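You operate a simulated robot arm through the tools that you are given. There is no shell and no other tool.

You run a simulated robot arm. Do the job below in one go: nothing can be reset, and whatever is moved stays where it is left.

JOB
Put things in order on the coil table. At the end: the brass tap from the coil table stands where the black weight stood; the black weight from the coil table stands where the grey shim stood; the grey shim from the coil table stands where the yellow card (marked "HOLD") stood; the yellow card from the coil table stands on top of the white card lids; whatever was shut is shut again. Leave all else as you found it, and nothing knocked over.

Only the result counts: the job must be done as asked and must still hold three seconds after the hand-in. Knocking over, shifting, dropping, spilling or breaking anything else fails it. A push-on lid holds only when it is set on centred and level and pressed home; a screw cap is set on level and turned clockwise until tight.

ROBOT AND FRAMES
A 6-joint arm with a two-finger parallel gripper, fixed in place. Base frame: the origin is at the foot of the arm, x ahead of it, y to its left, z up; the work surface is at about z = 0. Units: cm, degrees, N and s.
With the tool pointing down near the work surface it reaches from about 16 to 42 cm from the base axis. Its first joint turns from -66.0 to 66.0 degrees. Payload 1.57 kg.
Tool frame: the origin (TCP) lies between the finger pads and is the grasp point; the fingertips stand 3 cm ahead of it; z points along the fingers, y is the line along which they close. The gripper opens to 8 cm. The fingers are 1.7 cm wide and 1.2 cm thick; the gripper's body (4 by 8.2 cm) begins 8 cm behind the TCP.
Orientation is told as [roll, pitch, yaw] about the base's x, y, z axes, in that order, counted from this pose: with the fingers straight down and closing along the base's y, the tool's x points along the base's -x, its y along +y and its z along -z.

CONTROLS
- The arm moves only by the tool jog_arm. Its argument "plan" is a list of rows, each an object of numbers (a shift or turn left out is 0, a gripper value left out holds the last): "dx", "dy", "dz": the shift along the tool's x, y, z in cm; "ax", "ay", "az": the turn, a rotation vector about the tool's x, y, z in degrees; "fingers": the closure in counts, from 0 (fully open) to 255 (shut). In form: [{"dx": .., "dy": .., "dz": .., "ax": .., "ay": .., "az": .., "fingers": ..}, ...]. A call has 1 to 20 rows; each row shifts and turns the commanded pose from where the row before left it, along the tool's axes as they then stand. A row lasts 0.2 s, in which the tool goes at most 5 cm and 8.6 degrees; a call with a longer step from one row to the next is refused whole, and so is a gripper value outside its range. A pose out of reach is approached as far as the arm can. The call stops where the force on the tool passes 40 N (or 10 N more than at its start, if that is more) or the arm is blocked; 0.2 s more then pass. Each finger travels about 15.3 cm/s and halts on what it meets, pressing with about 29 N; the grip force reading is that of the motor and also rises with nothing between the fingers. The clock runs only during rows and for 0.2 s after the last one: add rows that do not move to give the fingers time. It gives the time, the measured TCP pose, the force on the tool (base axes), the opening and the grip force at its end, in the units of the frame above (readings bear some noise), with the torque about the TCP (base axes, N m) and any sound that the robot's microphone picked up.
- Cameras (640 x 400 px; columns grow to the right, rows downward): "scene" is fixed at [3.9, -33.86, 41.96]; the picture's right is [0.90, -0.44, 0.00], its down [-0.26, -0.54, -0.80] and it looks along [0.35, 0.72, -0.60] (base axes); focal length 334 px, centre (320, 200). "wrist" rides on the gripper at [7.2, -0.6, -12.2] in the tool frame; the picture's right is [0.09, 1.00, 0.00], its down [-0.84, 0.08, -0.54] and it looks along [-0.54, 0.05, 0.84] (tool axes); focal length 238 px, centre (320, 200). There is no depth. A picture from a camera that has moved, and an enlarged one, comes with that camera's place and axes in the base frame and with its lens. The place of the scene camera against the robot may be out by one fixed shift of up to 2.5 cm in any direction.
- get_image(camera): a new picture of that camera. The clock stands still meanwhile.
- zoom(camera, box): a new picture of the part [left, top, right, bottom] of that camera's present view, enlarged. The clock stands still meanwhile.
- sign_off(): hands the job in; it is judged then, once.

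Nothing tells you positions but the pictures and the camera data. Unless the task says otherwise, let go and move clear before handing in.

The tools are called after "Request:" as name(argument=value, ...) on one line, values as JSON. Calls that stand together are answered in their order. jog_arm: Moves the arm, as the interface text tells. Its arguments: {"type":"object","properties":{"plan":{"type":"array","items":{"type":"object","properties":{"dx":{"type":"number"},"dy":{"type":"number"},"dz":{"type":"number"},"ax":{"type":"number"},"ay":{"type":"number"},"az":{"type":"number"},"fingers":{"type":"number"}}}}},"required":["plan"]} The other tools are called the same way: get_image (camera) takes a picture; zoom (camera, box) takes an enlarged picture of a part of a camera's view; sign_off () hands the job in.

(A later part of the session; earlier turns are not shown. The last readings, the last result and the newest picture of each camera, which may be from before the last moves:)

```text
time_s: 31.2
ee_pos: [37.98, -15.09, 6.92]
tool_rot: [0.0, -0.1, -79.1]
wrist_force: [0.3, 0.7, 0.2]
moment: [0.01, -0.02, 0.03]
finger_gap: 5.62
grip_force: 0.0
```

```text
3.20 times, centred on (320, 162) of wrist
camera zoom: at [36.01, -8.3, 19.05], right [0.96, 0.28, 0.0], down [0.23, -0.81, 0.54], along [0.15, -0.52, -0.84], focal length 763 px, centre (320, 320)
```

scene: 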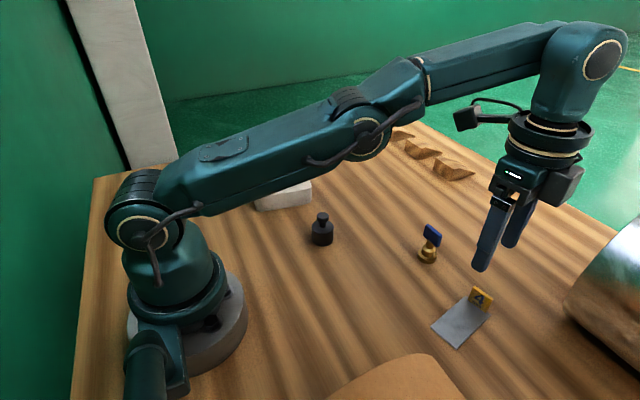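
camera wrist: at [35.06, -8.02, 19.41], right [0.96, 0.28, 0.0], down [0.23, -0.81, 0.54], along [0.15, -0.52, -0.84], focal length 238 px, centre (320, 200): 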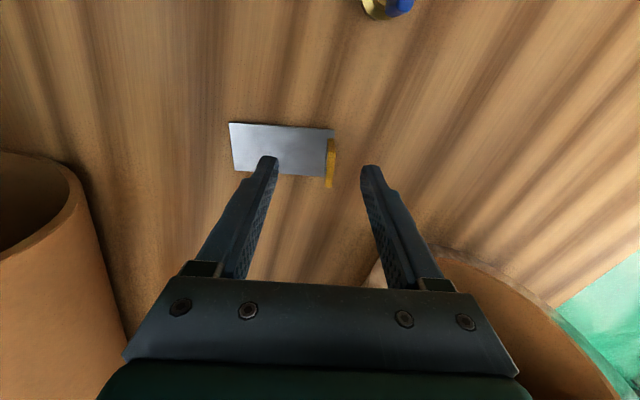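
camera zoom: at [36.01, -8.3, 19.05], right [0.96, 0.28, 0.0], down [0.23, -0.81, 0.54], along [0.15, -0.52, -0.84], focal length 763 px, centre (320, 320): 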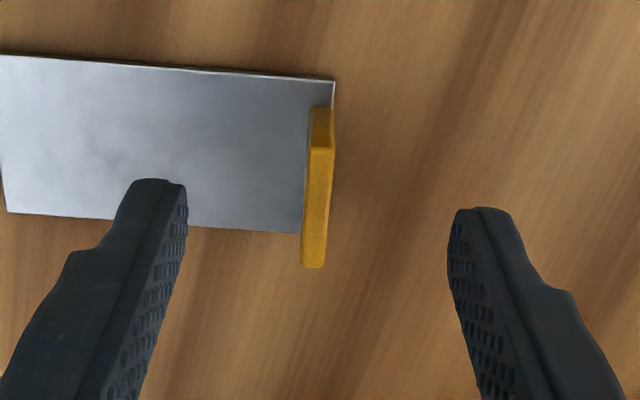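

Now centred on the tag at (37.96, -15.26). I'll descend so the fingertips stay just above the plate.

Request:
jog_arm(plan=[{"dz": 0.8}, {"dz": 0.8}, {"dz": 0.8}, {"dz": 0.6}, {}])

Request:
get_image(camera="wrist")

Request:
zoom(camera="scene", box=[420, 240, 520, 350])

```text
time_s: 32.4
ee_pos: [37.97, -15.17, 3.93]
tool_rot: [0.0, -0.1, -79.1]
wrist_force: [-0.1, -0.7, 0.5]
moment: [-0.05, 0.0, 0.0]
finger_gap: 5.59
grip_force: 0.1
```

```text
taken
camera wrist: at [36.02, -8.35, 16.01], right [0.96, 0.28, 0.0], down [0.23, -0.81, 0.54], along [0.15, -0.52, -0.84], focal length 238 px, centre (320, 200)
```

wrist: 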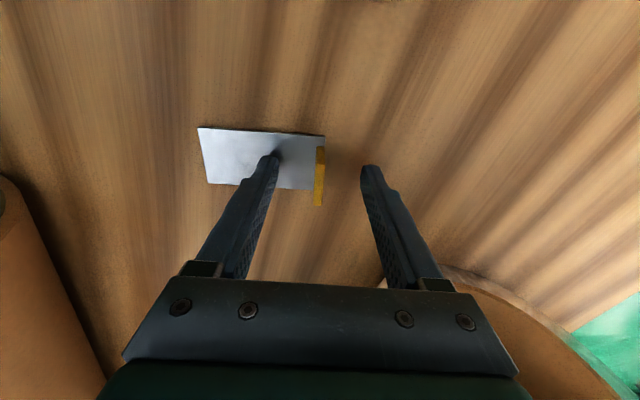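

```text
3.64 times, centred on (470, 295) of scene
camera zoom: at [3.9, -33.86, 41.96], right [0.9, -0.44, 0.0], down [-0.26, -0.54, -0.8], along [0.35, 0.72, -0.6], focal length 1214 px, centre (-226, -146)
```

zoom: 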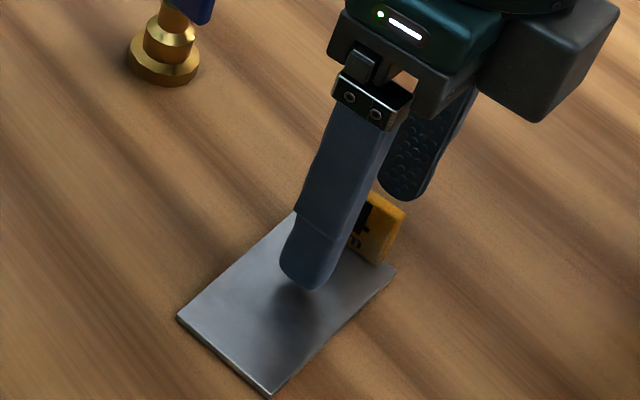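

The fingers straddle the tag, clear of the plate. I'll close gradually.

Request:
jog_arm(plan=[{"fingers": 150}, {"fingers": 200}, {"fingers": 220}, {"fingers": 230}, {"fingers": 240}, {"fingers": 255}, {}, {}])

Request:
get_image(camera="wrist")

Request:
zoom(camera="scene", box=[420, 240, 520, 350])

```text
time_s: 34.2
ee_pos: [38.02, -15.2, 3.94]
tool_rot: [0.0, -0.1, -79.0]
wrist_force: [0.7, -0.9, 0.5]
moment: [0.03, -0.01, 0.02]
finger_gap: 0.53
grip_force: 25.5
```

```text
taken
camera wrist: at [36.02, -8.34, 16.02], right [0.96, 0.28, 0.0], down [0.23, -0.81, 0.54], along [0.15, -0.52, -0.84], focal length 238 px, centre (320, 200)
```

wrist: 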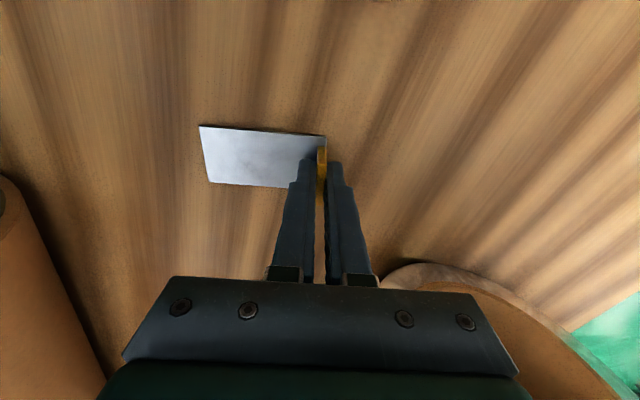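

```text
3.64 times, centred on (470, 295) of scene
camera zoom: at [3.9, -33.86, 41.96], right [0.9, -0.44, 0.0], down [-0.26, -0.54, -0.8], along [0.35, 0.72, -0.6], focal length 1214 px, centre (-226, -146)
```

zoom: 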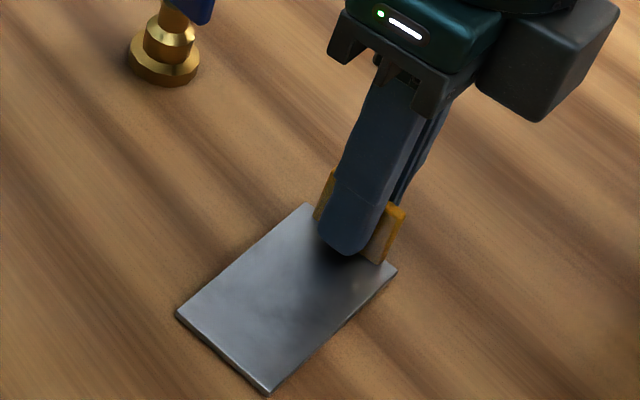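

The tag is gripped at 0.53 cm. I'll lift a little first to see how the plate hangs.

Request:
jog_arm(plan=[{"dz": -0.3}, {"dz": -0.6}, {"dz": -0.8}, {"dz": -0.8}, {}])

Request:
get_image(camera="wrist")

Request:
zoom(camera="scene", box=[420, 220, 520, 330])

```text
time_s: 35.4
ee_pos: [37.95, -15.11, 6.36]
tool_rot: [0.1, 0.1, -79.2]
wrist_force: [0.1, -0.2, -1.4]
moment: [-0.02, 0.0, -0.02]
finger_gap: 0.53
grip_force: 25.2
```

```text
taken
camera wrist: at [36.02, -8.31, 18.53], right [0.96, 0.28, 0.0], down [0.23, -0.81, 0.54], along [0.15, -0.52, -0.84], focal length 238 px, centre (320, 200)
```

wrist: 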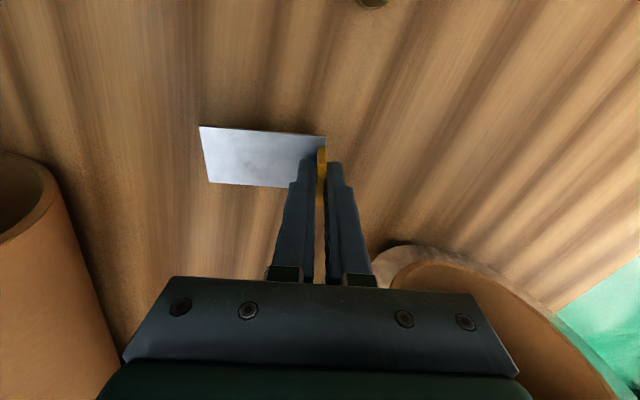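

```text
3.64 times, centred on (470, 275) of scene
camera zoom: at [3.9, -33.86, 41.96], right [0.9, -0.44, 0.0], down [-0.26, -0.54, -0.8], along [0.35, 0.72, -0.6], focal length 1214 px, centre (-226, -73)
```

zoom: 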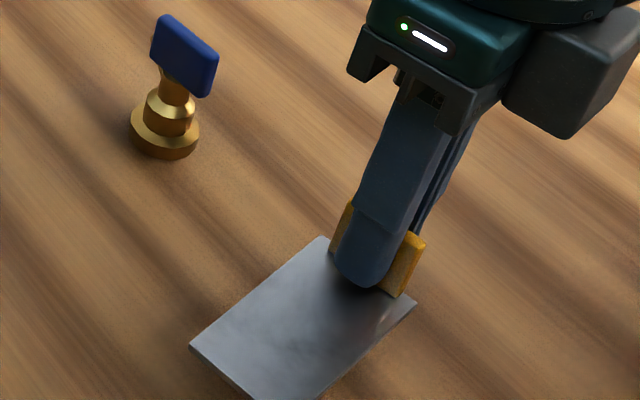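

The shim lifts level, about 100 g by feel. I'll bring it inward and up, then across to the card's old side at a safe height, and turn it there.

Request:
jog_arm(plan=[{"dx": 0.3, "dy": -1.5, "dz": -1.5}, {"dx": 0.417, "dy": -2.2, "dz": -3.1}, {"dx": 0.417, "dy": -2.19, "dz": -3.1}, {"dx": 2.3, "dy": 0.445}, {"dx": 4.0, "dy": 0.77}, {"dx": 4.0, "dy": 0.77}, {"dx": 4.0, "dy": 0.77}, {"dx": 4.0, "dy": 0.77}, {"dx": 4.0, "dy": 0.77}, {"dx": 4.0, "dy": 0.77}, {}])

Request:
jog_arm(plan=[{"az": -7.5}, {"az": -7.5}, {"az": -7.5}, {"az": -7.5}, {"az": -7.5}, {"az": -7.5}, {"az": -7.5}, {"az": -7.5}, {"az": -7.5}, {"az": -7.5}, {"az": -7.5}, {"az": -7.5}, {}])

Request:
get_image(camera="wrist")

Request:
get_image(camera="scene")

```text
time_s: 37.8
ee_pos: [32.11, 11.68, 14.04]
tool_rot: [0.0, -0.1, -79.0]
wrist_force: [-1.5, -0.9, -1.0]
moment: [-0.04, -0.04, 0.01]
finger_gap: 0.53
grip_force: 25.1
```

```text
time_s: 40.6
ee_pos: [31.92, 11.63, 14.06]
tool_rot: [-0.1, 0.1, 10.9]
wrist_force: [-0.3, -0.5, -0.9]
moment: [0.01, 0.06, 0.01]
finger_gap: 0.55
grip_force: 25.4
```

```text
taken
camera wrist: at [25.11, 9.52, 26.21], right [-0.28, 0.96, 0.0], down [0.81, 0.24, 0.54], along [0.52, 0.15, -0.84], focal length 238 px, centre (320, 200)
```

wrist: 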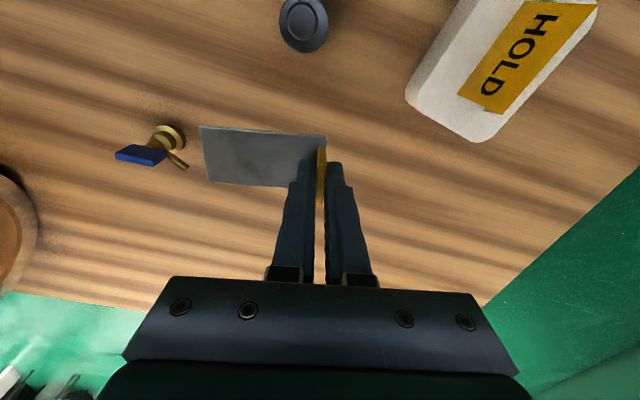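

```text
taken
```

scene: 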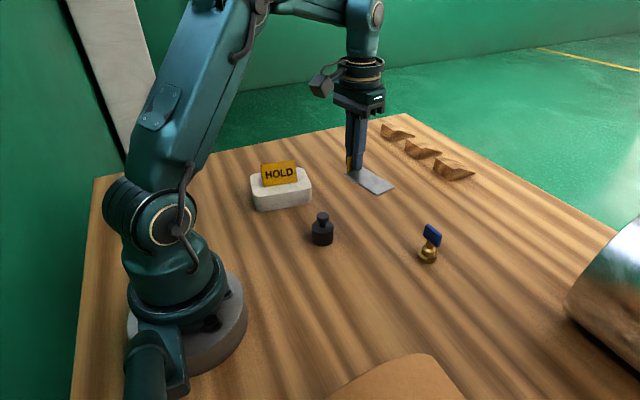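

The shim is turned and clear of everything. I'll move over the card's old spot so the plate's centre lands at (38.1, 7.9), then lower most of the way.

Request:
jog_arm(plan=[{"dx": -2.623, "dy": -0.286}, {"dx": -2.623, "dy": -0.286}, {}, {"dz": 1.5}, {"dz": 1.8}, {"dz": 1.8}, {"dz": 1.8}, {"dz": 1.5}, {"dz": 0.8}, {}])

Request:
get_image(camera="wrist")

Request:
zoom(camera="scene", box=[340, 140, 450, 230])

```text
time_s: 42.8
ee_pos: [37.14, 12.05, 4.88]
tool_rot: [-0.1, -0.1, 10.9]
wrist_force: [-0.8, -0.3, -1.1]
moment: [0.02, -0.04, 0.01]
finger_gap: 0.51
grip_force: 26.0
```

```text
taken
camera wrist: at [30.33, 9.91, 17.01], right [-0.28, 0.96, 0.0], down [0.81, 0.23, 0.54], along [0.52, 0.15, -0.84], focal length 238 px, centre (320, 200)
```

wrist: 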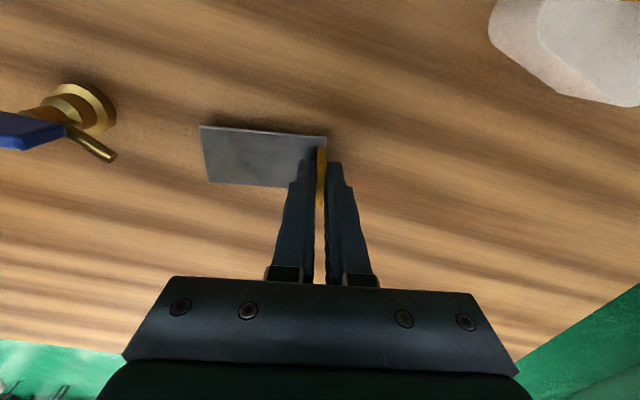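

```text
4.44 times, centred on (395, 185) of scene
camera zoom: at [3.9, -33.86, 41.96], right [0.9, -0.44, 0.0], down [-0.26, -0.54, -0.8], along [0.35, 0.72, -0.6], focal length 1484 px, centre (-13, 267)
```

zoom: 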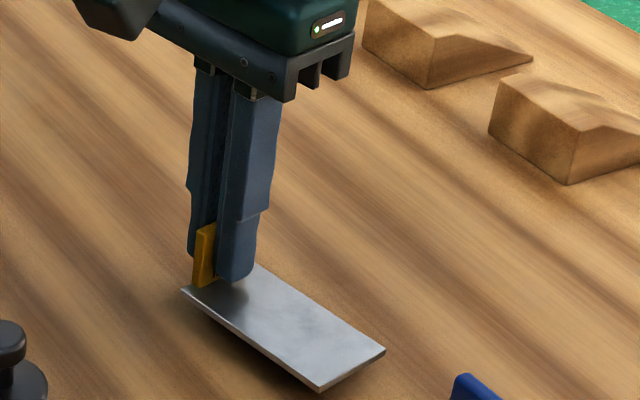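

The shim hovers about 1 cm over the card's old spot. I'll lower it slowly to contact.

Request:
jog_arm(plan=[{"dz": 0.3}, {"dz": 0.3}, {"dz": 0.2}, {"dz": 0.06}, {}])

Request:
zoom(camera="scene", box=[350, 170, 430, 230])

```text
time_s: 44.0
ee_pos: [37.3, 12.04, 4.02]
tool_rot: [-0.1, 0.0, 10.9]
wrist_force: [-0.2, -0.6, -1.5]
moment: [0.03, 0.01, -0.02]
finger_gap: 0.5
grip_force: 25.9
```

```text
6.67 times, centred on (390, 200) of scene
camera zoom: at [3.9, -33.86, 41.96], right [0.9, -0.44, 0.0], down [-0.26, -0.54, -0.8], along [0.35, 0.72, -0.6], focal length 2226 px, centre (-147, 200)
```

zoom: 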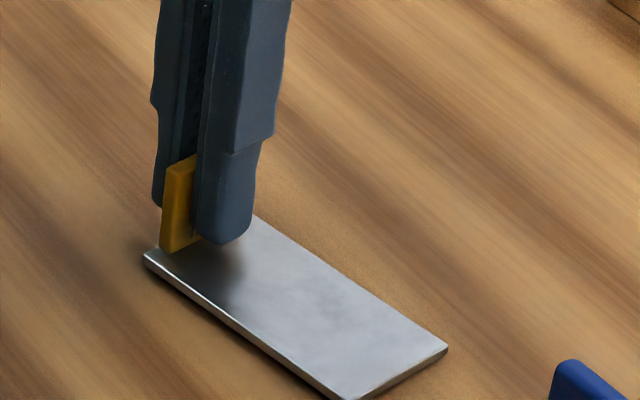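

Request:
jog_arm(plan=[{"dz": 0.06}, {"dz": 0.05}, {}])

Request:
zoom(camera="scene", box=[350, 170, 430, 230])

Request:
get_image(camera="wrist")

```text
time_s: 44.8
ee_pos: [37.17, 12.02, 3.93]
tool_rot: [0.0, 0.1, 10.9]
wrist_force: [0.2, -0.5, -1.2]
moment: [0.01, 0.01, 0.03]
finger_gap: 0.55
grip_force: 25.7
```

```text
6.67 times, centred on (390, 200) of scene
camera zoom: at [3.9, -33.86, 41.96], right [0.9, -0.44, 0.0], down [-0.26, -0.54, -0.8], along [0.35, 0.72, -0.6], focal length 2226 px, centre (-147, 200)
```

zoom: 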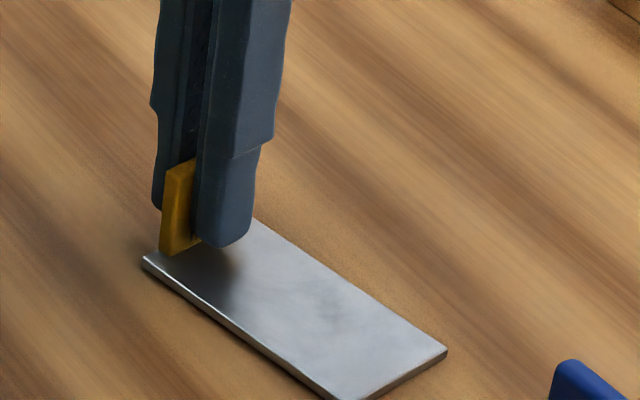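

```text
taken
camera wrist: at [30.37, 9.94, 16.06], right [-0.28, 0.96, 0.0], down [0.81, 0.23, 0.54], along [0.52, 0.15, -0.84], focal length 238 px, centre (320, 200)
```

wrist: 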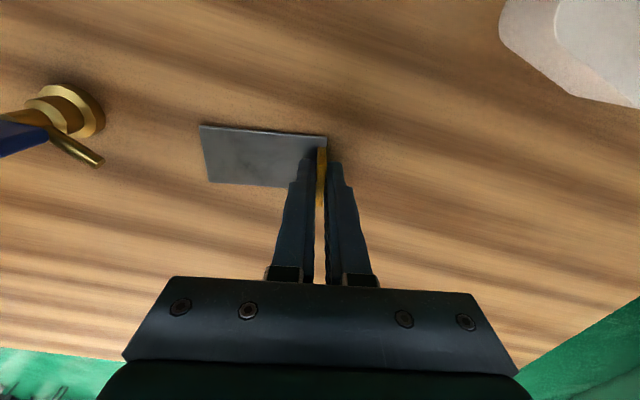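

Request:
jog_arm(plan=[{"dz": 0.04}, {}])

Request:
jog_arm(plan=[{"dz": 0.03}, {}])

```text
time_s: 45.4
ee_pos: [37.2, 12.22, 3.84]
tool_rot: [-0.1, 0.1, 11.0]
wrist_force: [0.3, -0.1, -0.9]
moment: [0.05, 0.0, 0.0]
finger_gap: 0.56
grip_force: 25.2
```

```text
time_s: 46.0
ee_pos: [37.28, 12.05, 3.81]
tool_rot: [0.1, 0.0, 10.8]
wrist_force: [-0.7, 0.4, 0.9]
moment: [0.05, -0.02, 0.03]
finger_gap: 0.52
grip_force: 25.4
```

Request:
jog_arm(plan=[{"dz": 0.02}, {}])

Request:
zoom(camera="scene", box=[350, 170, 430, 230])

```text
time_s: 46.6
ee_pos: [37.23, 12.07, 3.85]
tool_rot: [0.0, -0.1, 10.9]
wrist_force: [-1.9, 0.2, 6.8]
moment: [0.02, 0.01, -0.02]
finger_gap: 0.54
grip_force: 25.5
```

```text
6.67 times, centred on (390, 200) of scene
camera zoom: at [3.9, -33.87, 41.96], right [0.9, -0.44, 0.0], down [-0.26, -0.54, -0.8], along [0.35, 0.72, -0.6], focal length 2226 px, centre (-147, 200)
```

zoom: 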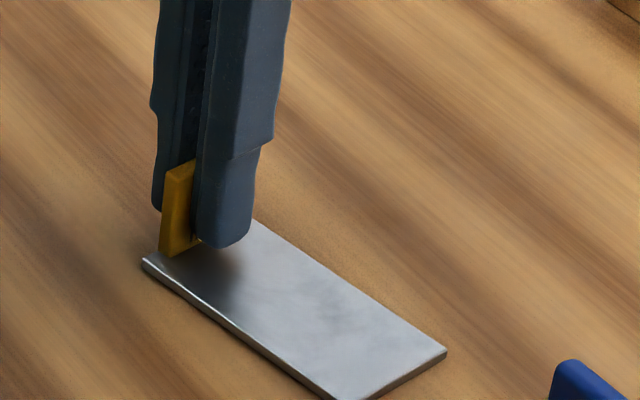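

Contact at about 7 N, so the shim is flat on the table. I'll open the fingers gently and rise.

Request:
jog_arm(plan=[{"dz": -0.02, "fingers": 240}, {"fingers": 230}, {"fingers": 210}, {"fingers": 180}, {"fingers": 150}, {"fingers": 120}, {}, {"dz": -1.0}, {"dz": -1.5}, {"dz": -2.0}, {"dz": -2.0}, {"dz": -2.0}, {}])

Request:
get_image(camera="wrist")

Request:
zoom(camera="scene", box=[340, 150, 450, 240])

```text
time_s: 49.4
ee_pos: [37.3, 11.89, 12.4]
tool_rot: [0.0, 0.0, 10.9]
wrist_force: [0.9, -0.3, 1.2]
moment: [0.03, 0.01, 0.03]
finger_gap: 4.23
grip_force: 0.1
```

```text
taken
camera wrist: at [30.35, 9.86, 24.52], right [-0.28, 0.96, 0.0], down [0.81, 0.23, 0.54], along [0.52, 0.15, -0.84], focal length 238 px, centre (320, 200)
```

wrist: 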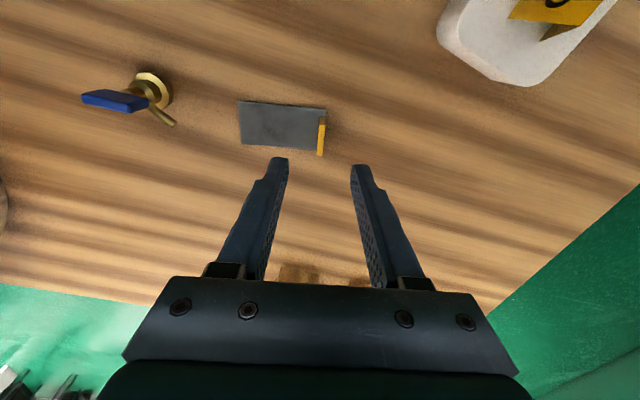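

```text
4.44 times, centred on (395, 195) of scene
camera zoom: at [3.9, -33.86, 41.96], right [0.9, -0.44, 0.0], down [-0.26, -0.54, -0.8], along [0.35, 0.72, -0.6], focal length 1484 px, centre (-13, 222)
```

zoom: 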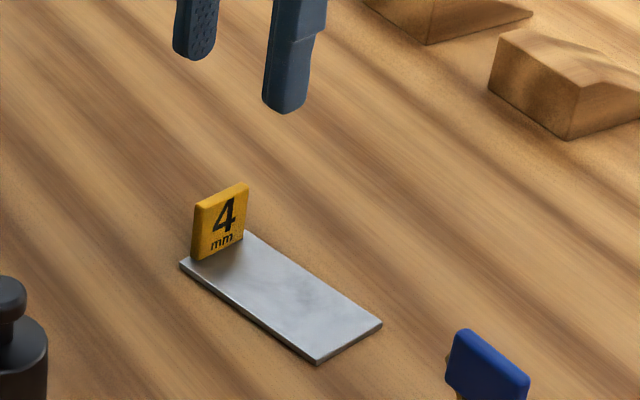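

The shim stands where the card was, with its tag upright. Next I'll open the hand, turn it square and go to view the black weight.

Request:
jog_arm(plan=[{"az": 5.45, "dz": -1.0, "fingers": 60}, {"az": 5.45, "dz": -1.0, "fingers": 0}, {"dx": 2.55, "dy": -0.6}, {"dx": 2.55, "dy": -0.6}, {"dx": 2.55, "dy": -0.6}, {"dx": 2.55, "dy": -0.6}, {"dx": 2.55, "dy": -0.6}, {"dx": 2.55, "dy": -0.6}, {}])

Request:
get_image(camera="wrist")

Request:
zoom(camera="wrist", box=[256, 100, 384, 190])

Request:
zoom(camera="scene", box=[292, 200, 352, 255])

```text
time_s: 51.4
ee_pos: [21.89, 8.46, 14.38]
tool_rot: [0.0, -0.1, 0.0]
wrist_force: [0.3, -0.3, 0.4]
moment: [0.03, 0.03, -0.02]
finger_gap: 8.01
grip_force: 0.0
```

```text
taken
camera wrist: at [14.79, 7.66, 26.45], right [-0.09, 1.0, 0.0], down [0.84, 0.08, 0.54], along [0.54, 0.05, -0.84], focal length 238 px, centre (320, 200)
```

wrist: 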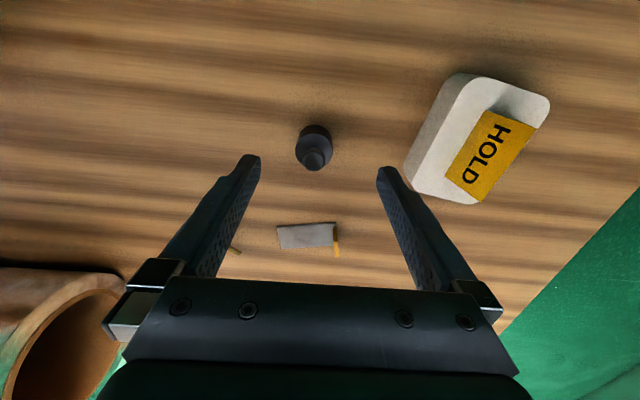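

```text
4.44 times, centred on (320, 145) of wrist
camera zoom: at [14.79, 7.66, 26.45], right [-0.09, 1.0, 0.0], down [0.84, 0.08, 0.54], along [0.54, 0.05, -0.84], focal length 1059 px, centre (320, 444)
```

zoom: 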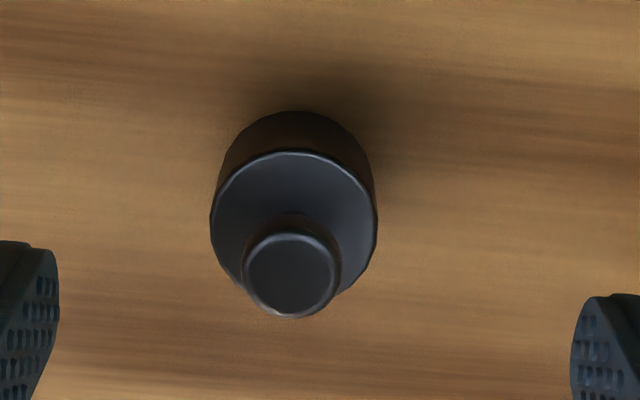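

```text
7.27 times, centred on (322, 228) of scene
camera zoom: at [3.9, -33.86, 41.96], right [0.9, -0.44, 0.0], down [-0.26, -0.54, -0.8], along [0.35, 0.72, -0.6], focal length 2428 px, centre (306, 0)
```

zoom: 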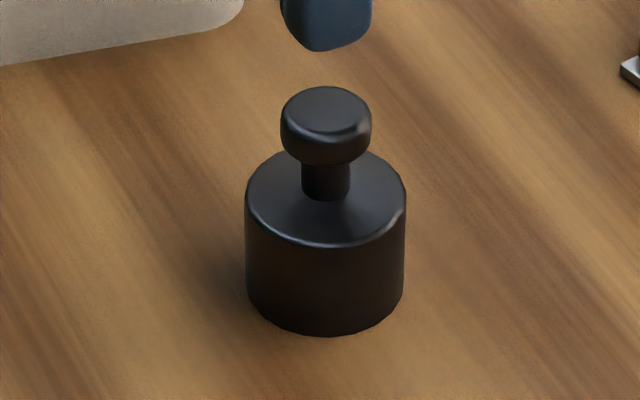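

The weight measures about 4 cm across and 5.3 cm to the knob top, centred at (24.0, 7.9). I'll align over it and descend partway.

Request:
jog_arm(plan=[{"dx": -1.0, "dy": -0.19, "dz": 1.0}, {"dx": -1.0, "dy": -0.19, "dz": 1.5}, {"dz": 1.5}, {"dz": 1.0}, {}])

Request:
get_image(camera="wrist")

Request:
zoom(camera="wrist", box=[230, 100, 410, 220])

```text
time_s: 52.6
ee_pos: [23.9, 8.08, 9.35]
tool_rot: [0.1, -0.1, 0.0]
wrist_force: [-0.2, 0.5, 0.0]
moment: [0.0, 0.0, -0.01]
finger_gap: 7.98
grip_force: 0.0
```

```text
taken
camera wrist: at [16.84, 7.32, 21.49], right [-0.09, 1.0, 0.0], down [0.84, 0.08, 0.54], along [0.54, 0.05, -0.84], focal length 238 px, centre (320, 200)
```

wrist: 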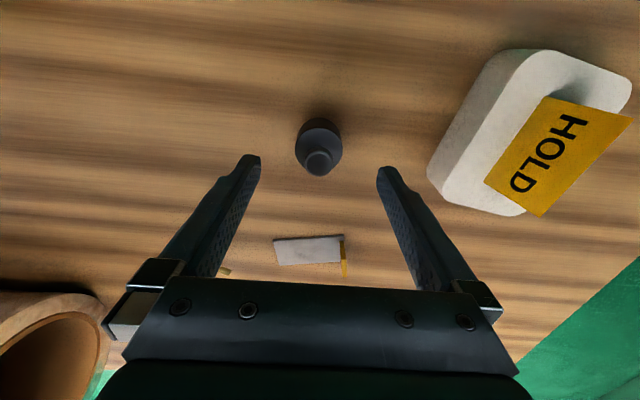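

```text
3.33 times, centred on (320, 160) of wrist
camera zoom: at [16.84, 7.32, 21.49], right [-0.09, 1.0, 0.0], down [0.84, 0.08, 0.54], along [0.54, 0.05, -0.84], focal length 794 px, centre (320, 333)
```

zoom: 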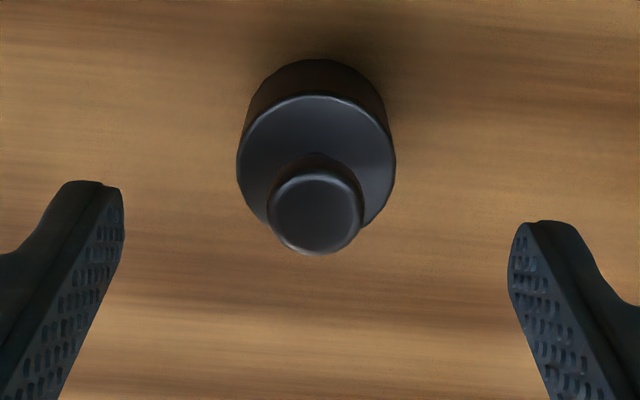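

The weight is at (24.03, 7.87) and the hand is over it. I'll descend around it to about 0.8 cm tip height.

Request:
jog_arm(plan=[{"dy": -0.04, "dz": 1.2}, {"dz": 1.3}, {"dz": 1.3}, {"dz": 1.0}, {"dz": 0.7}, {}])

Request:
get_image(camera="wrist")

Request:
zoom(camera="scene", box=[282, 170, 372, 260])

```text
time_s: 54.0
ee_pos: [23.95, 8.0, 3.76]
tool_rot: [0.1, 0.0, 0.0]
wrist_force: [0.7, 0.5, -0.3]
moment: [0.01, 0.03, 0.0]
finger_gap: 8.01
grip_force: 0.0
```

```text
taken
camera wrist: at [16.79, 7.25, 15.99], right [-0.09, 1.0, 0.0], down [0.84, 0.08, 0.54], along [0.54, 0.05, -0.84], focal length 238 px, centre (320, 200)
```

wrist: 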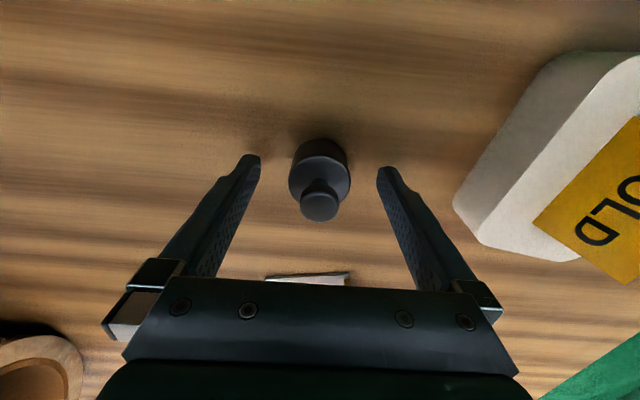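

```text
4.44 times, centred on (327, 215) of scene
camera zoom: at [3.9, -33.86, 41.96], right [0.9, -0.44, 0.0], down [-0.26, -0.54, -0.8], along [0.35, 0.72, -0.6], focal length 1484 px, centre (289, 133)
```

zoom: 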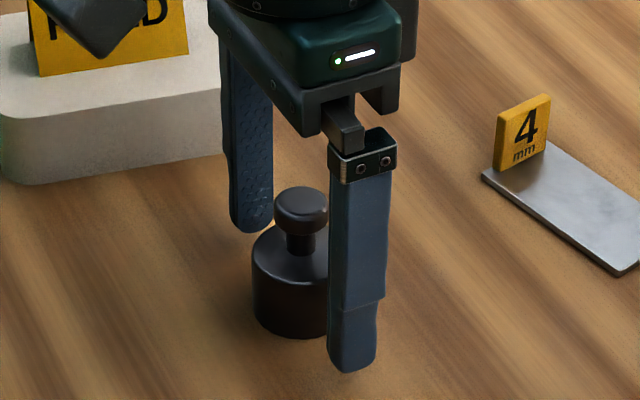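

The weight is centred between the fingers. I'll close gradually on the body.

Request:
jog_arm(plan=[{"fingers": 70}, {"fingers": 100}, {"fingers": 115}, {"fingers": 125}, {"fingers": 135}, {"fingers": 160}, {}, {}])

Request:
get_image(camera="wrist")

```text
time_s: 55.8
ee_pos: [23.87, 8.08, 3.84]
tool_rot: [0.0, 0.0, 0.0]
wrist_force: [-0.4, -1.3, 1.0]
moment: [-0.04, 0.04, 0.01]
finger_gap: 3.86
grip_force: 28.8
```

```text
taken
camera wrist: at [16.79, 7.26, 16.0], right [-0.09, 1.0, 0.0], down [0.84, 0.08, 0.54], along [0.54, 0.05, -0.84], focal length 238 px, centre (320, 200)
```

wrist: 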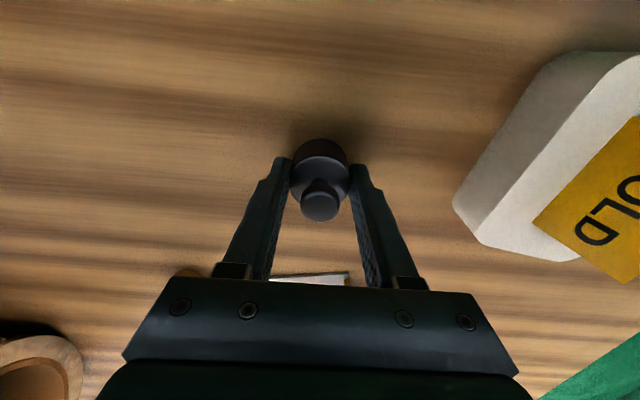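

The weight is gripped at 3.86 cm. I'll lift slightly and check the load.

Request:
jog_arm(plan=[{"dz": -0.3}, {"dz": -0.5}, {"dz": -0.7}, {}])

Request:
get_image(camera="wrist")

Request:
zoom(camera="scene", box=[282, 170, 372, 260])

```text
time_s: 56.8
ee_pos: [24.0, 8.06, 5.26]
tool_rot: [-0.1, 0.0, 0.0]
wrist_force: [0.0, -0.7, -3.5]
moment: [0.03, -0.01, 0.03]
finger_gap: 3.82
grip_force: 29.0
```

```text
taken
camera wrist: at [16.8, 7.26, 17.49], right [-0.09, 1.0, 0.0], down [0.84, 0.08, 0.54], along [0.54, 0.05, -0.84], focal length 238 px, centre (320, 200)
```

wrist: 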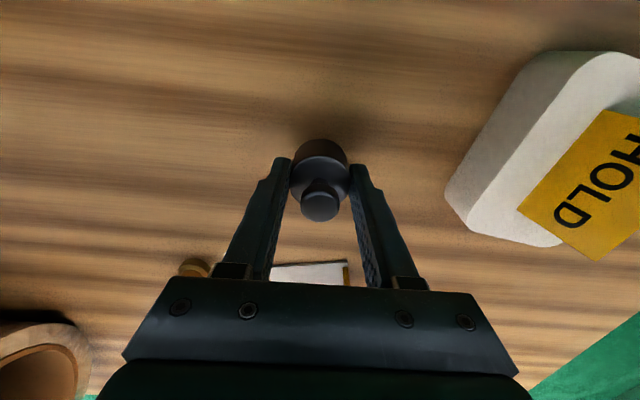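

```text
4.44 times, centred on (327, 215) of scene
camera zoom: at [3.9, -33.86, 41.96], right [0.9, -0.44, 0.0], down [-0.26, -0.54, -0.8], along [0.35, 0.72, -0.6], focal length 1484 px, centre (289, 133)
```

zoom: 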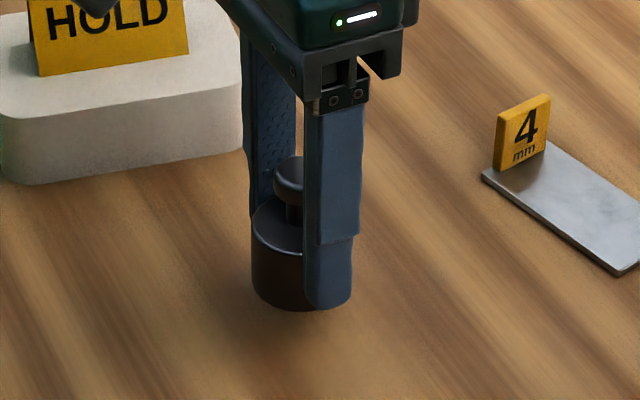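

About 0.36 kg, hanging straight. I'll raise it and carry it to the shim's old place at (34.0, -16.1).

Request:
jog_arm(plan=[{"dz": -1.5}, {"dz": -2.0}, {"dz": -2.0}, {"dz": -2.0}, {"dx": -0.8, "dy": -1.8}, {"dx": -1.25, "dy": -3.0}, {"dx": -1.25, "dy": -3.0}, {"dx": -1.25, "dy": -3.0}, {"dx": -1.25, "dy": -3.0}, {"dx": -1.25, "dy": -3.0}, {"dx": -1.25, "dy": -3.0}, {"dx": -1.0, "dy": -2.4}, {"dx": -0.64, "dy": -1.74}, {}])

Request:
get_image(camera="wrist")

Request:
get_image(camera="scene")

```text
time_s: 59.8
ee_pos: [33.75, -16.02, 12.82]
tool_rot: [0.0, 0.0, 0.0]
wrist_force: [-0.1, -0.3, -3.3]
moment: [-0.01, 0.0, -0.02]
finger_gap: 3.8
grip_force: 28.8
```

```text
taken
camera wrist: at [26.74, -16.72, 25.01], right [-0.09, 1.0, 0.0], down [0.84, 0.08, 0.54], along [0.54, 0.05, -0.84], focal length 238 px, centre (320, 200)
```

wrist: 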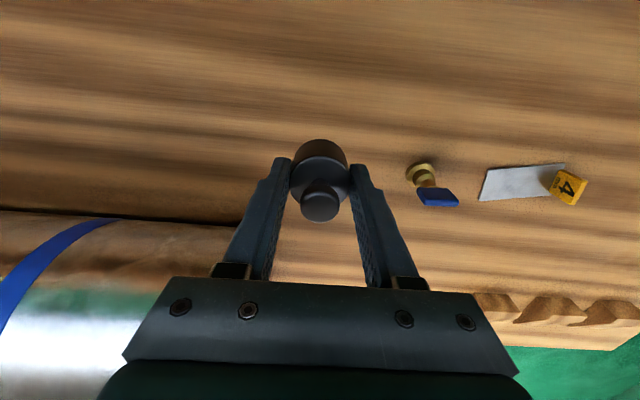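

```text
taken
```

scene: 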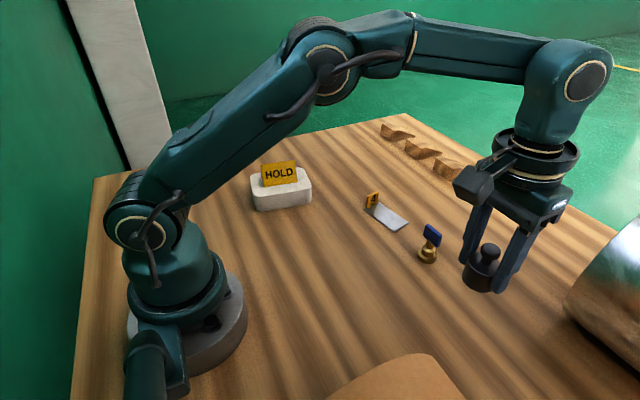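

The weight is over the shim's old place at (33.95, -16.1). I'll lower it, finishing slowly.

Request:
jog_arm(plan=[{"dz": 1.3}, {"dz": 1.7}, {"dz": 1.7}, {"dz": 1.7}, {"dz": 1.2}, {"dz": 0.6}, {"dz": 0.4}, {}])

Request:
zoom(camera="scene", box=[430, 250, 520, 340])

Request:
get_image(camera="wrist")

```text
time_s: 61.6
ee_pos: [33.99, -15.82, 4.19]
tool_rot: [0.0, 0.0, 0.0]
wrist_force: [0.2, -0.9, -2.9]
moment: [0.02, -0.02, 0.0]
finger_gap: 3.85
grip_force: 29.2
```

```text
4.44 times, centred on (475, 295) of scene
camera zoom: at [3.9, -33.86, 41.96], right [0.9, -0.44, 0.0], down [-0.26, -0.54, -0.8], along [0.35, 0.72, -0.6], focal length 1484 px, centre (-369, -222)
```

zoom: 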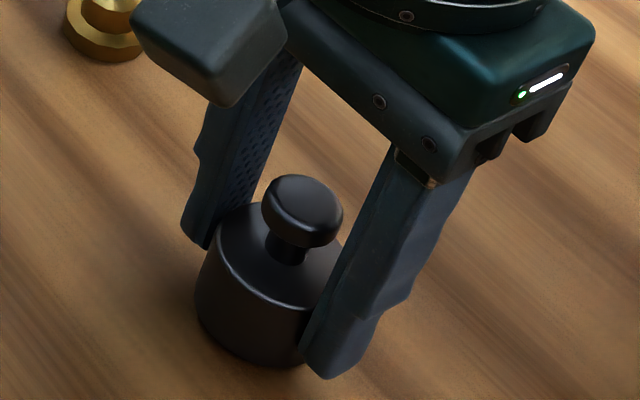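

```text
taken
camera wrist: at [26.81, -16.68, 16.35], right [-0.09, 1.0, 0.0], down [0.84, 0.08, 0.54], along [0.54, 0.05, -0.84], focal length 238 px, centre (320, 200)
```

wrist: 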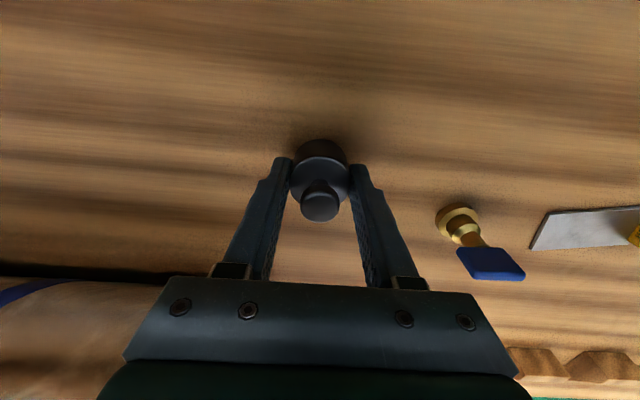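

Request:
jog_arm(plan=[{"dz": 0.15}, {"dz": 0.1}, {"dz": 0.04}, {}])

Request:
jog_arm(plan=[{"dz": 0.03}, {}])

Request:
jog_arm(plan=[{"dz": 0.03}, {}])

```text
time_s: 62.6
ee_pos: [33.89, -15.91, 3.91]
tool_rot: [0.1, 0.0, 0.1]
wrist_force: [0.3, -0.2, -2.4]
moment: [-0.01, 0.01, 0.01]
finger_gap: 3.82
grip_force: 29.3
```

```text
time_s: 63.2
ee_pos: [33.87, -15.93, 3.91]
tool_rot: [0.0, 0.0, 0.1]
wrist_force: [0.0, -0.3, -2.7]
moment: [0.04, -0.04, 0.0]
finger_gap: 3.81
grip_force: 28.6
```

```text
time_s: 63.8
ee_pos: [33.94, -16.02, 3.85]
tool_rot: [0.0, 0.0, 0.0]
wrist_force: [-0.5, -0.2, -2.6]
moment: [-0.04, 0.01, -0.01]
finger_gap: 3.8
grip_force: 29.8
```

Request:
jog_arm(plan=[{"dz": 0.03}, {}])

Request:
jog_arm(plan=[{"dz": 0.02}, {}])

Request:
get_image(camera="wrist")

```text
time_s: 64.4
ee_pos: [33.98, -15.78, 3.94]
tool_rot: [-0.1, -0.1, 0.0]
wrist_force: [0.9, 0.3, -1.7]
moment: [0.02, 0.04, 0.0]
finger_gap: 3.8
grip_force: 29.1
```

```text
time_s: 65.0
ee_pos: [33.92, -15.94, 3.9]
tool_rot: [0.0, 0.0, 0.0]
wrist_force: [-0.1, -1.3, -1.6]
moment: [0.03, 0.02, -0.04]
finger_gap: 3.85
grip_force: 29.1
```

```text
taken
camera wrist: at [26.78, -16.69, 16.01], right [-0.09, 1.0, 0.0], down [0.84, 0.08, 0.54], along [0.54, 0.05, -0.84], focal length 238 px, centre (320, 200)
```

wrist: 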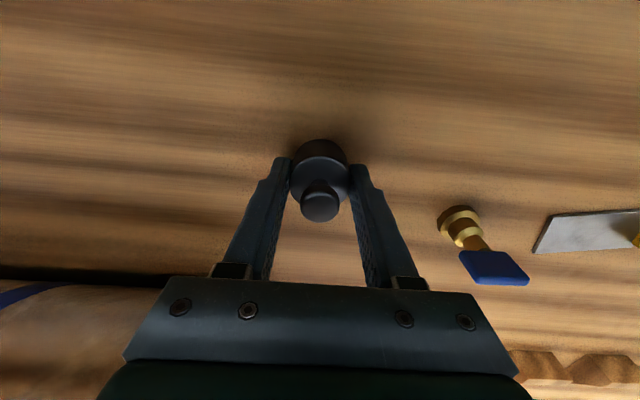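

Request:
jog_arm(plan=[{"dz": 0.03}, {}])

Request:
jog_arm(plan=[{"dz": 0.02}, {}])

```text
time_s: 65.6
ee_pos: [33.84, -15.94, 3.89]
tool_rot: [-0.1, -0.1, 0.0]
wrist_force: [0.1, -1.6, 3.2]
moment: [0.03, 0.05, 0.0]
finger_gap: 3.81
grip_force: 28.9
```

```text
time_s: 66.2
ee_pos: [33.88, -15.98, 3.88]
tool_rot: [0.0, -0.1, 0.0]
wrist_force: [0.9, 0.2, 9.4]
moment: [0.12, 0.12, -0.02]
finger_gap: 3.86
grip_force: 28.9
```

The weight is firmly on the table. I'll ease off, open the fingers and rise straight up.

Request:
jog_arm(plan=[{"dz": -0.03}, {"fingers": 125}, {"fingers": 115}, {"fingers": 100}, {"fingers": 70}, {"fingers": 40}, {}, {"dz": -1.0}, {"dz": -1.5}, {"dz": -2.0}, {"dz": -2.0}, {"dz": -2.0}, {}])

Request:
get_image(camera="wrist")

Request:
get_image(camera="scene")

```text
time_s: 69.0
ee_pos: [33.82, -15.87, 12.37]
tool_rot: [0.1, 0.0, 0.1]
wrist_force: [0.2, -0.3, -0.4]
moment: [-0.01, -0.02, 0.0]
finger_gap: 6.74
grip_force: 0.1
```

```text
taken
camera wrist: at [26.75, -16.75, 24.54], right [-0.09, 1.0, 0.0], down [0.84, 0.08, 0.54], along [0.54, 0.05, -0.84], focal length 238 px, centre (320, 200)
```

wrist: 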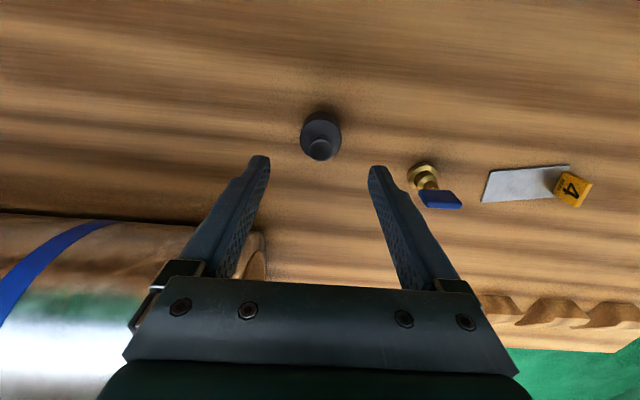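

```text
taken
```

scene: 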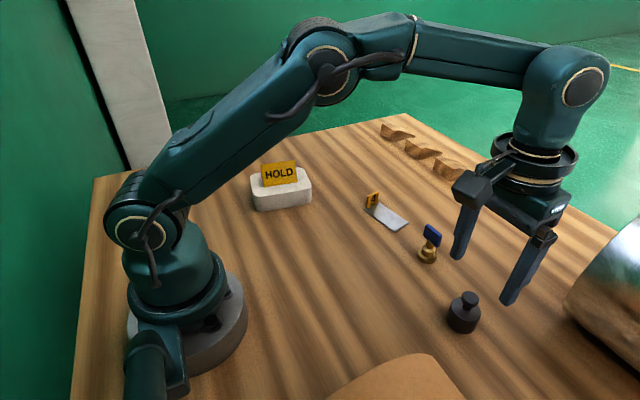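

The weight stands upright on the shim's old spot. Now I'll move to view the brass tap.

Request:
jog_arm(plan=[{"dx": 0.74, "dy": 2.79, "dz": -0.665}, {"dx": 0.74, "dy": 2.79, "dz": -0.665}, {"dx": 0.74, "dy": 2.79, "dz": -0.665}, {"dx": 0.74, "dy": 2.79, "dz": -0.665, "fingers": 0}, {}])

Request:
get_image(camera="wrist")

Request:
zoom(camera="wrist", box=[256, 130, 384, 230])

Request:
zoom(camera="scene", box=[405, 215, 455, 270])

```text
time_s: 70.2
ee_pos: [31.03, -4.89, 15.12]
tool_rot: [0.1, 0.0, 0.1]
wrist_force: [0.2, 1.0, -0.5]
moment: [0.0, 0.01, 0.0]
finger_gap: 7.97
grip_force: 0.0
```

```text
taken
camera wrist: at [23.83, -5.58, 27.24], right [-0.09, 1.0, 0.0], down [0.84, 0.08, 0.54], along [0.54, 0.05, -0.84], focal length 238 px, centre (320, 200)
```

wrist: 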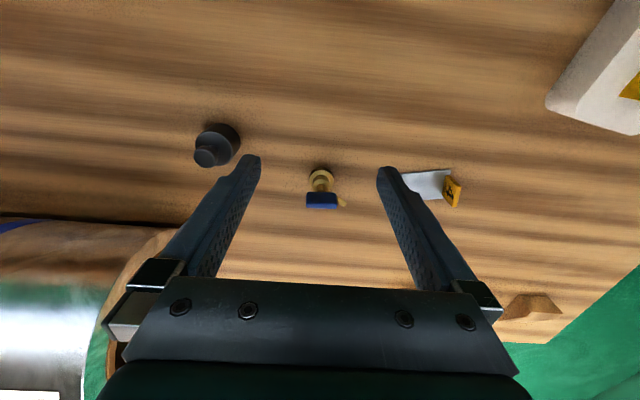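

```text
4.00 times, centred on (320, 180) of wrist
camera zoom: at [23.83, -5.58, 27.24], right [-0.09, 1.0, 0.0], down [0.84, 0.08, 0.54], along [0.54, 0.05, -0.84], focal length 953 px, centre (320, 280)
```

zoom: 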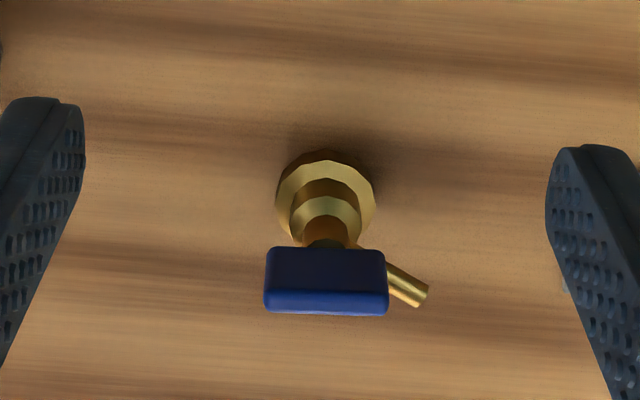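

```text
7.27 times, centred on (430, 242) of scene
camera zoom: at [3.9, -33.86, 41.96], right [0.9, -0.44, 0.0], down [-0.26, -0.54, -0.8], along [0.35, 0.72, -0.6], focal length 2428 px, centre (-480, -109)
```

zoom: 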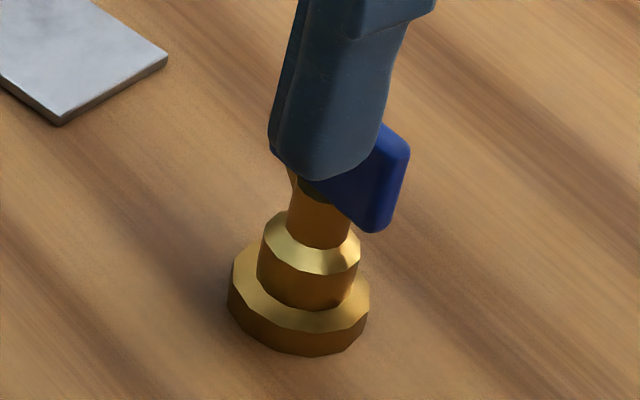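

The tap is about 6.4 cm tall, centred near (37.9, -4.1), with its flat blue handle square on top (faces toward ±x) and a spout toward +y. I'll grip the handle across its faces, so I'll move above it and turn the hand about -86°.

Request:
jog_arm(plan=[{"dx": -2.3, "dy": 0.31, "dz": 0.68}, {"dx": -2.3, "dy": 0.31, "dz": 0.68}, {"dx": -2.3, "dy": 0.31, "dz": 0.68}, {}, {"az": 7.855}, {"az": 7.855}, {"az": 7.855}, {"az": 7.855}, {"az": 7.855}, {"az": 7.855}, {"az": 7.855}, {"az": 7.855}, {"az": 7.855}, {"az": 7.855}, {"az": 7.855, "fingers": 100}, {}])

Request:
get_image(camera="wrist")

Request:
zoom(camera="wrist", box=[240, 110, 400, 210])

Request:
zoom(camera="scene", box=[395, 190, 465, 270])

```text
time_s: 73.6
ee_pos: [37.87, -3.85, 12.94]
tool_rot: [0.0, 0.1, -86.6]
wrist_force: [0.0, 0.6, -0.7]
moment: [0.01, 0.0, 0.04]
finger_gap: 4.86
grip_force: 0.1
```

```text
taken
camera wrist: at [36.77, 3.23, 25.11], right [0.99, 0.15, 0.0], down [0.13, -0.83, 0.54], along [0.08, -0.54, -0.84], focal length 238 px, centre (320, 200)
```

wrist: 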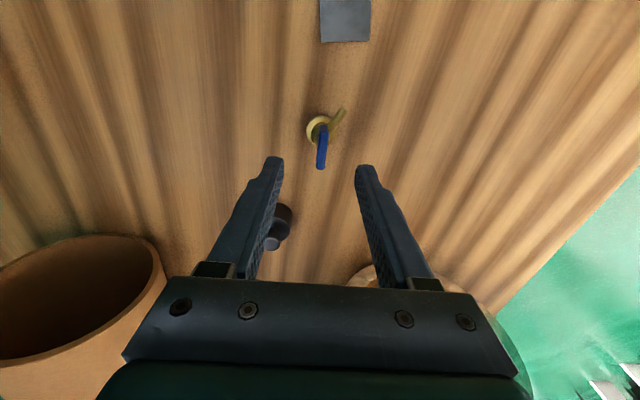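

```text
4.00 times, centred on (320, 160) of wrist
camera zoom: at [36.77, 3.23, 25.11], right [0.99, 0.15, 0.0], down [0.13, -0.83, 0.54], along [0.08, -0.54, -0.84], focal length 953 px, centre (320, 360)
```

zoom: 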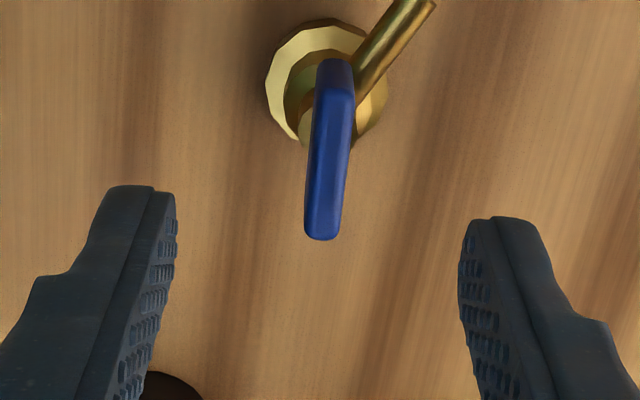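

```text
5.00 times, centred on (430, 230) of scene
camera zoom: at [3.9, -33.86, 41.96], right [0.9, -0.44, 0.0], down [-0.26, -0.54, -0.8], along [0.35, 0.72, -0.6], focal length 1669 px, centre (-230, 50)
```

zoom: 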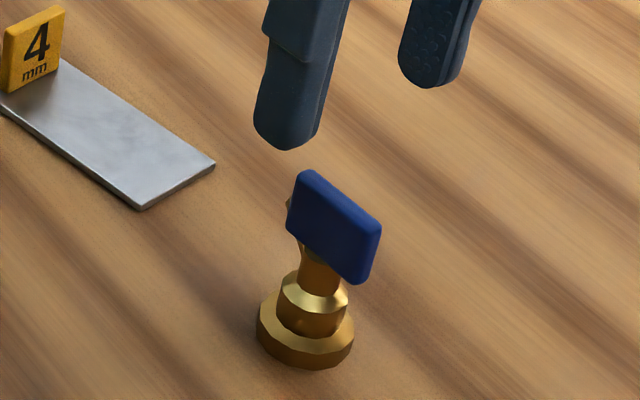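

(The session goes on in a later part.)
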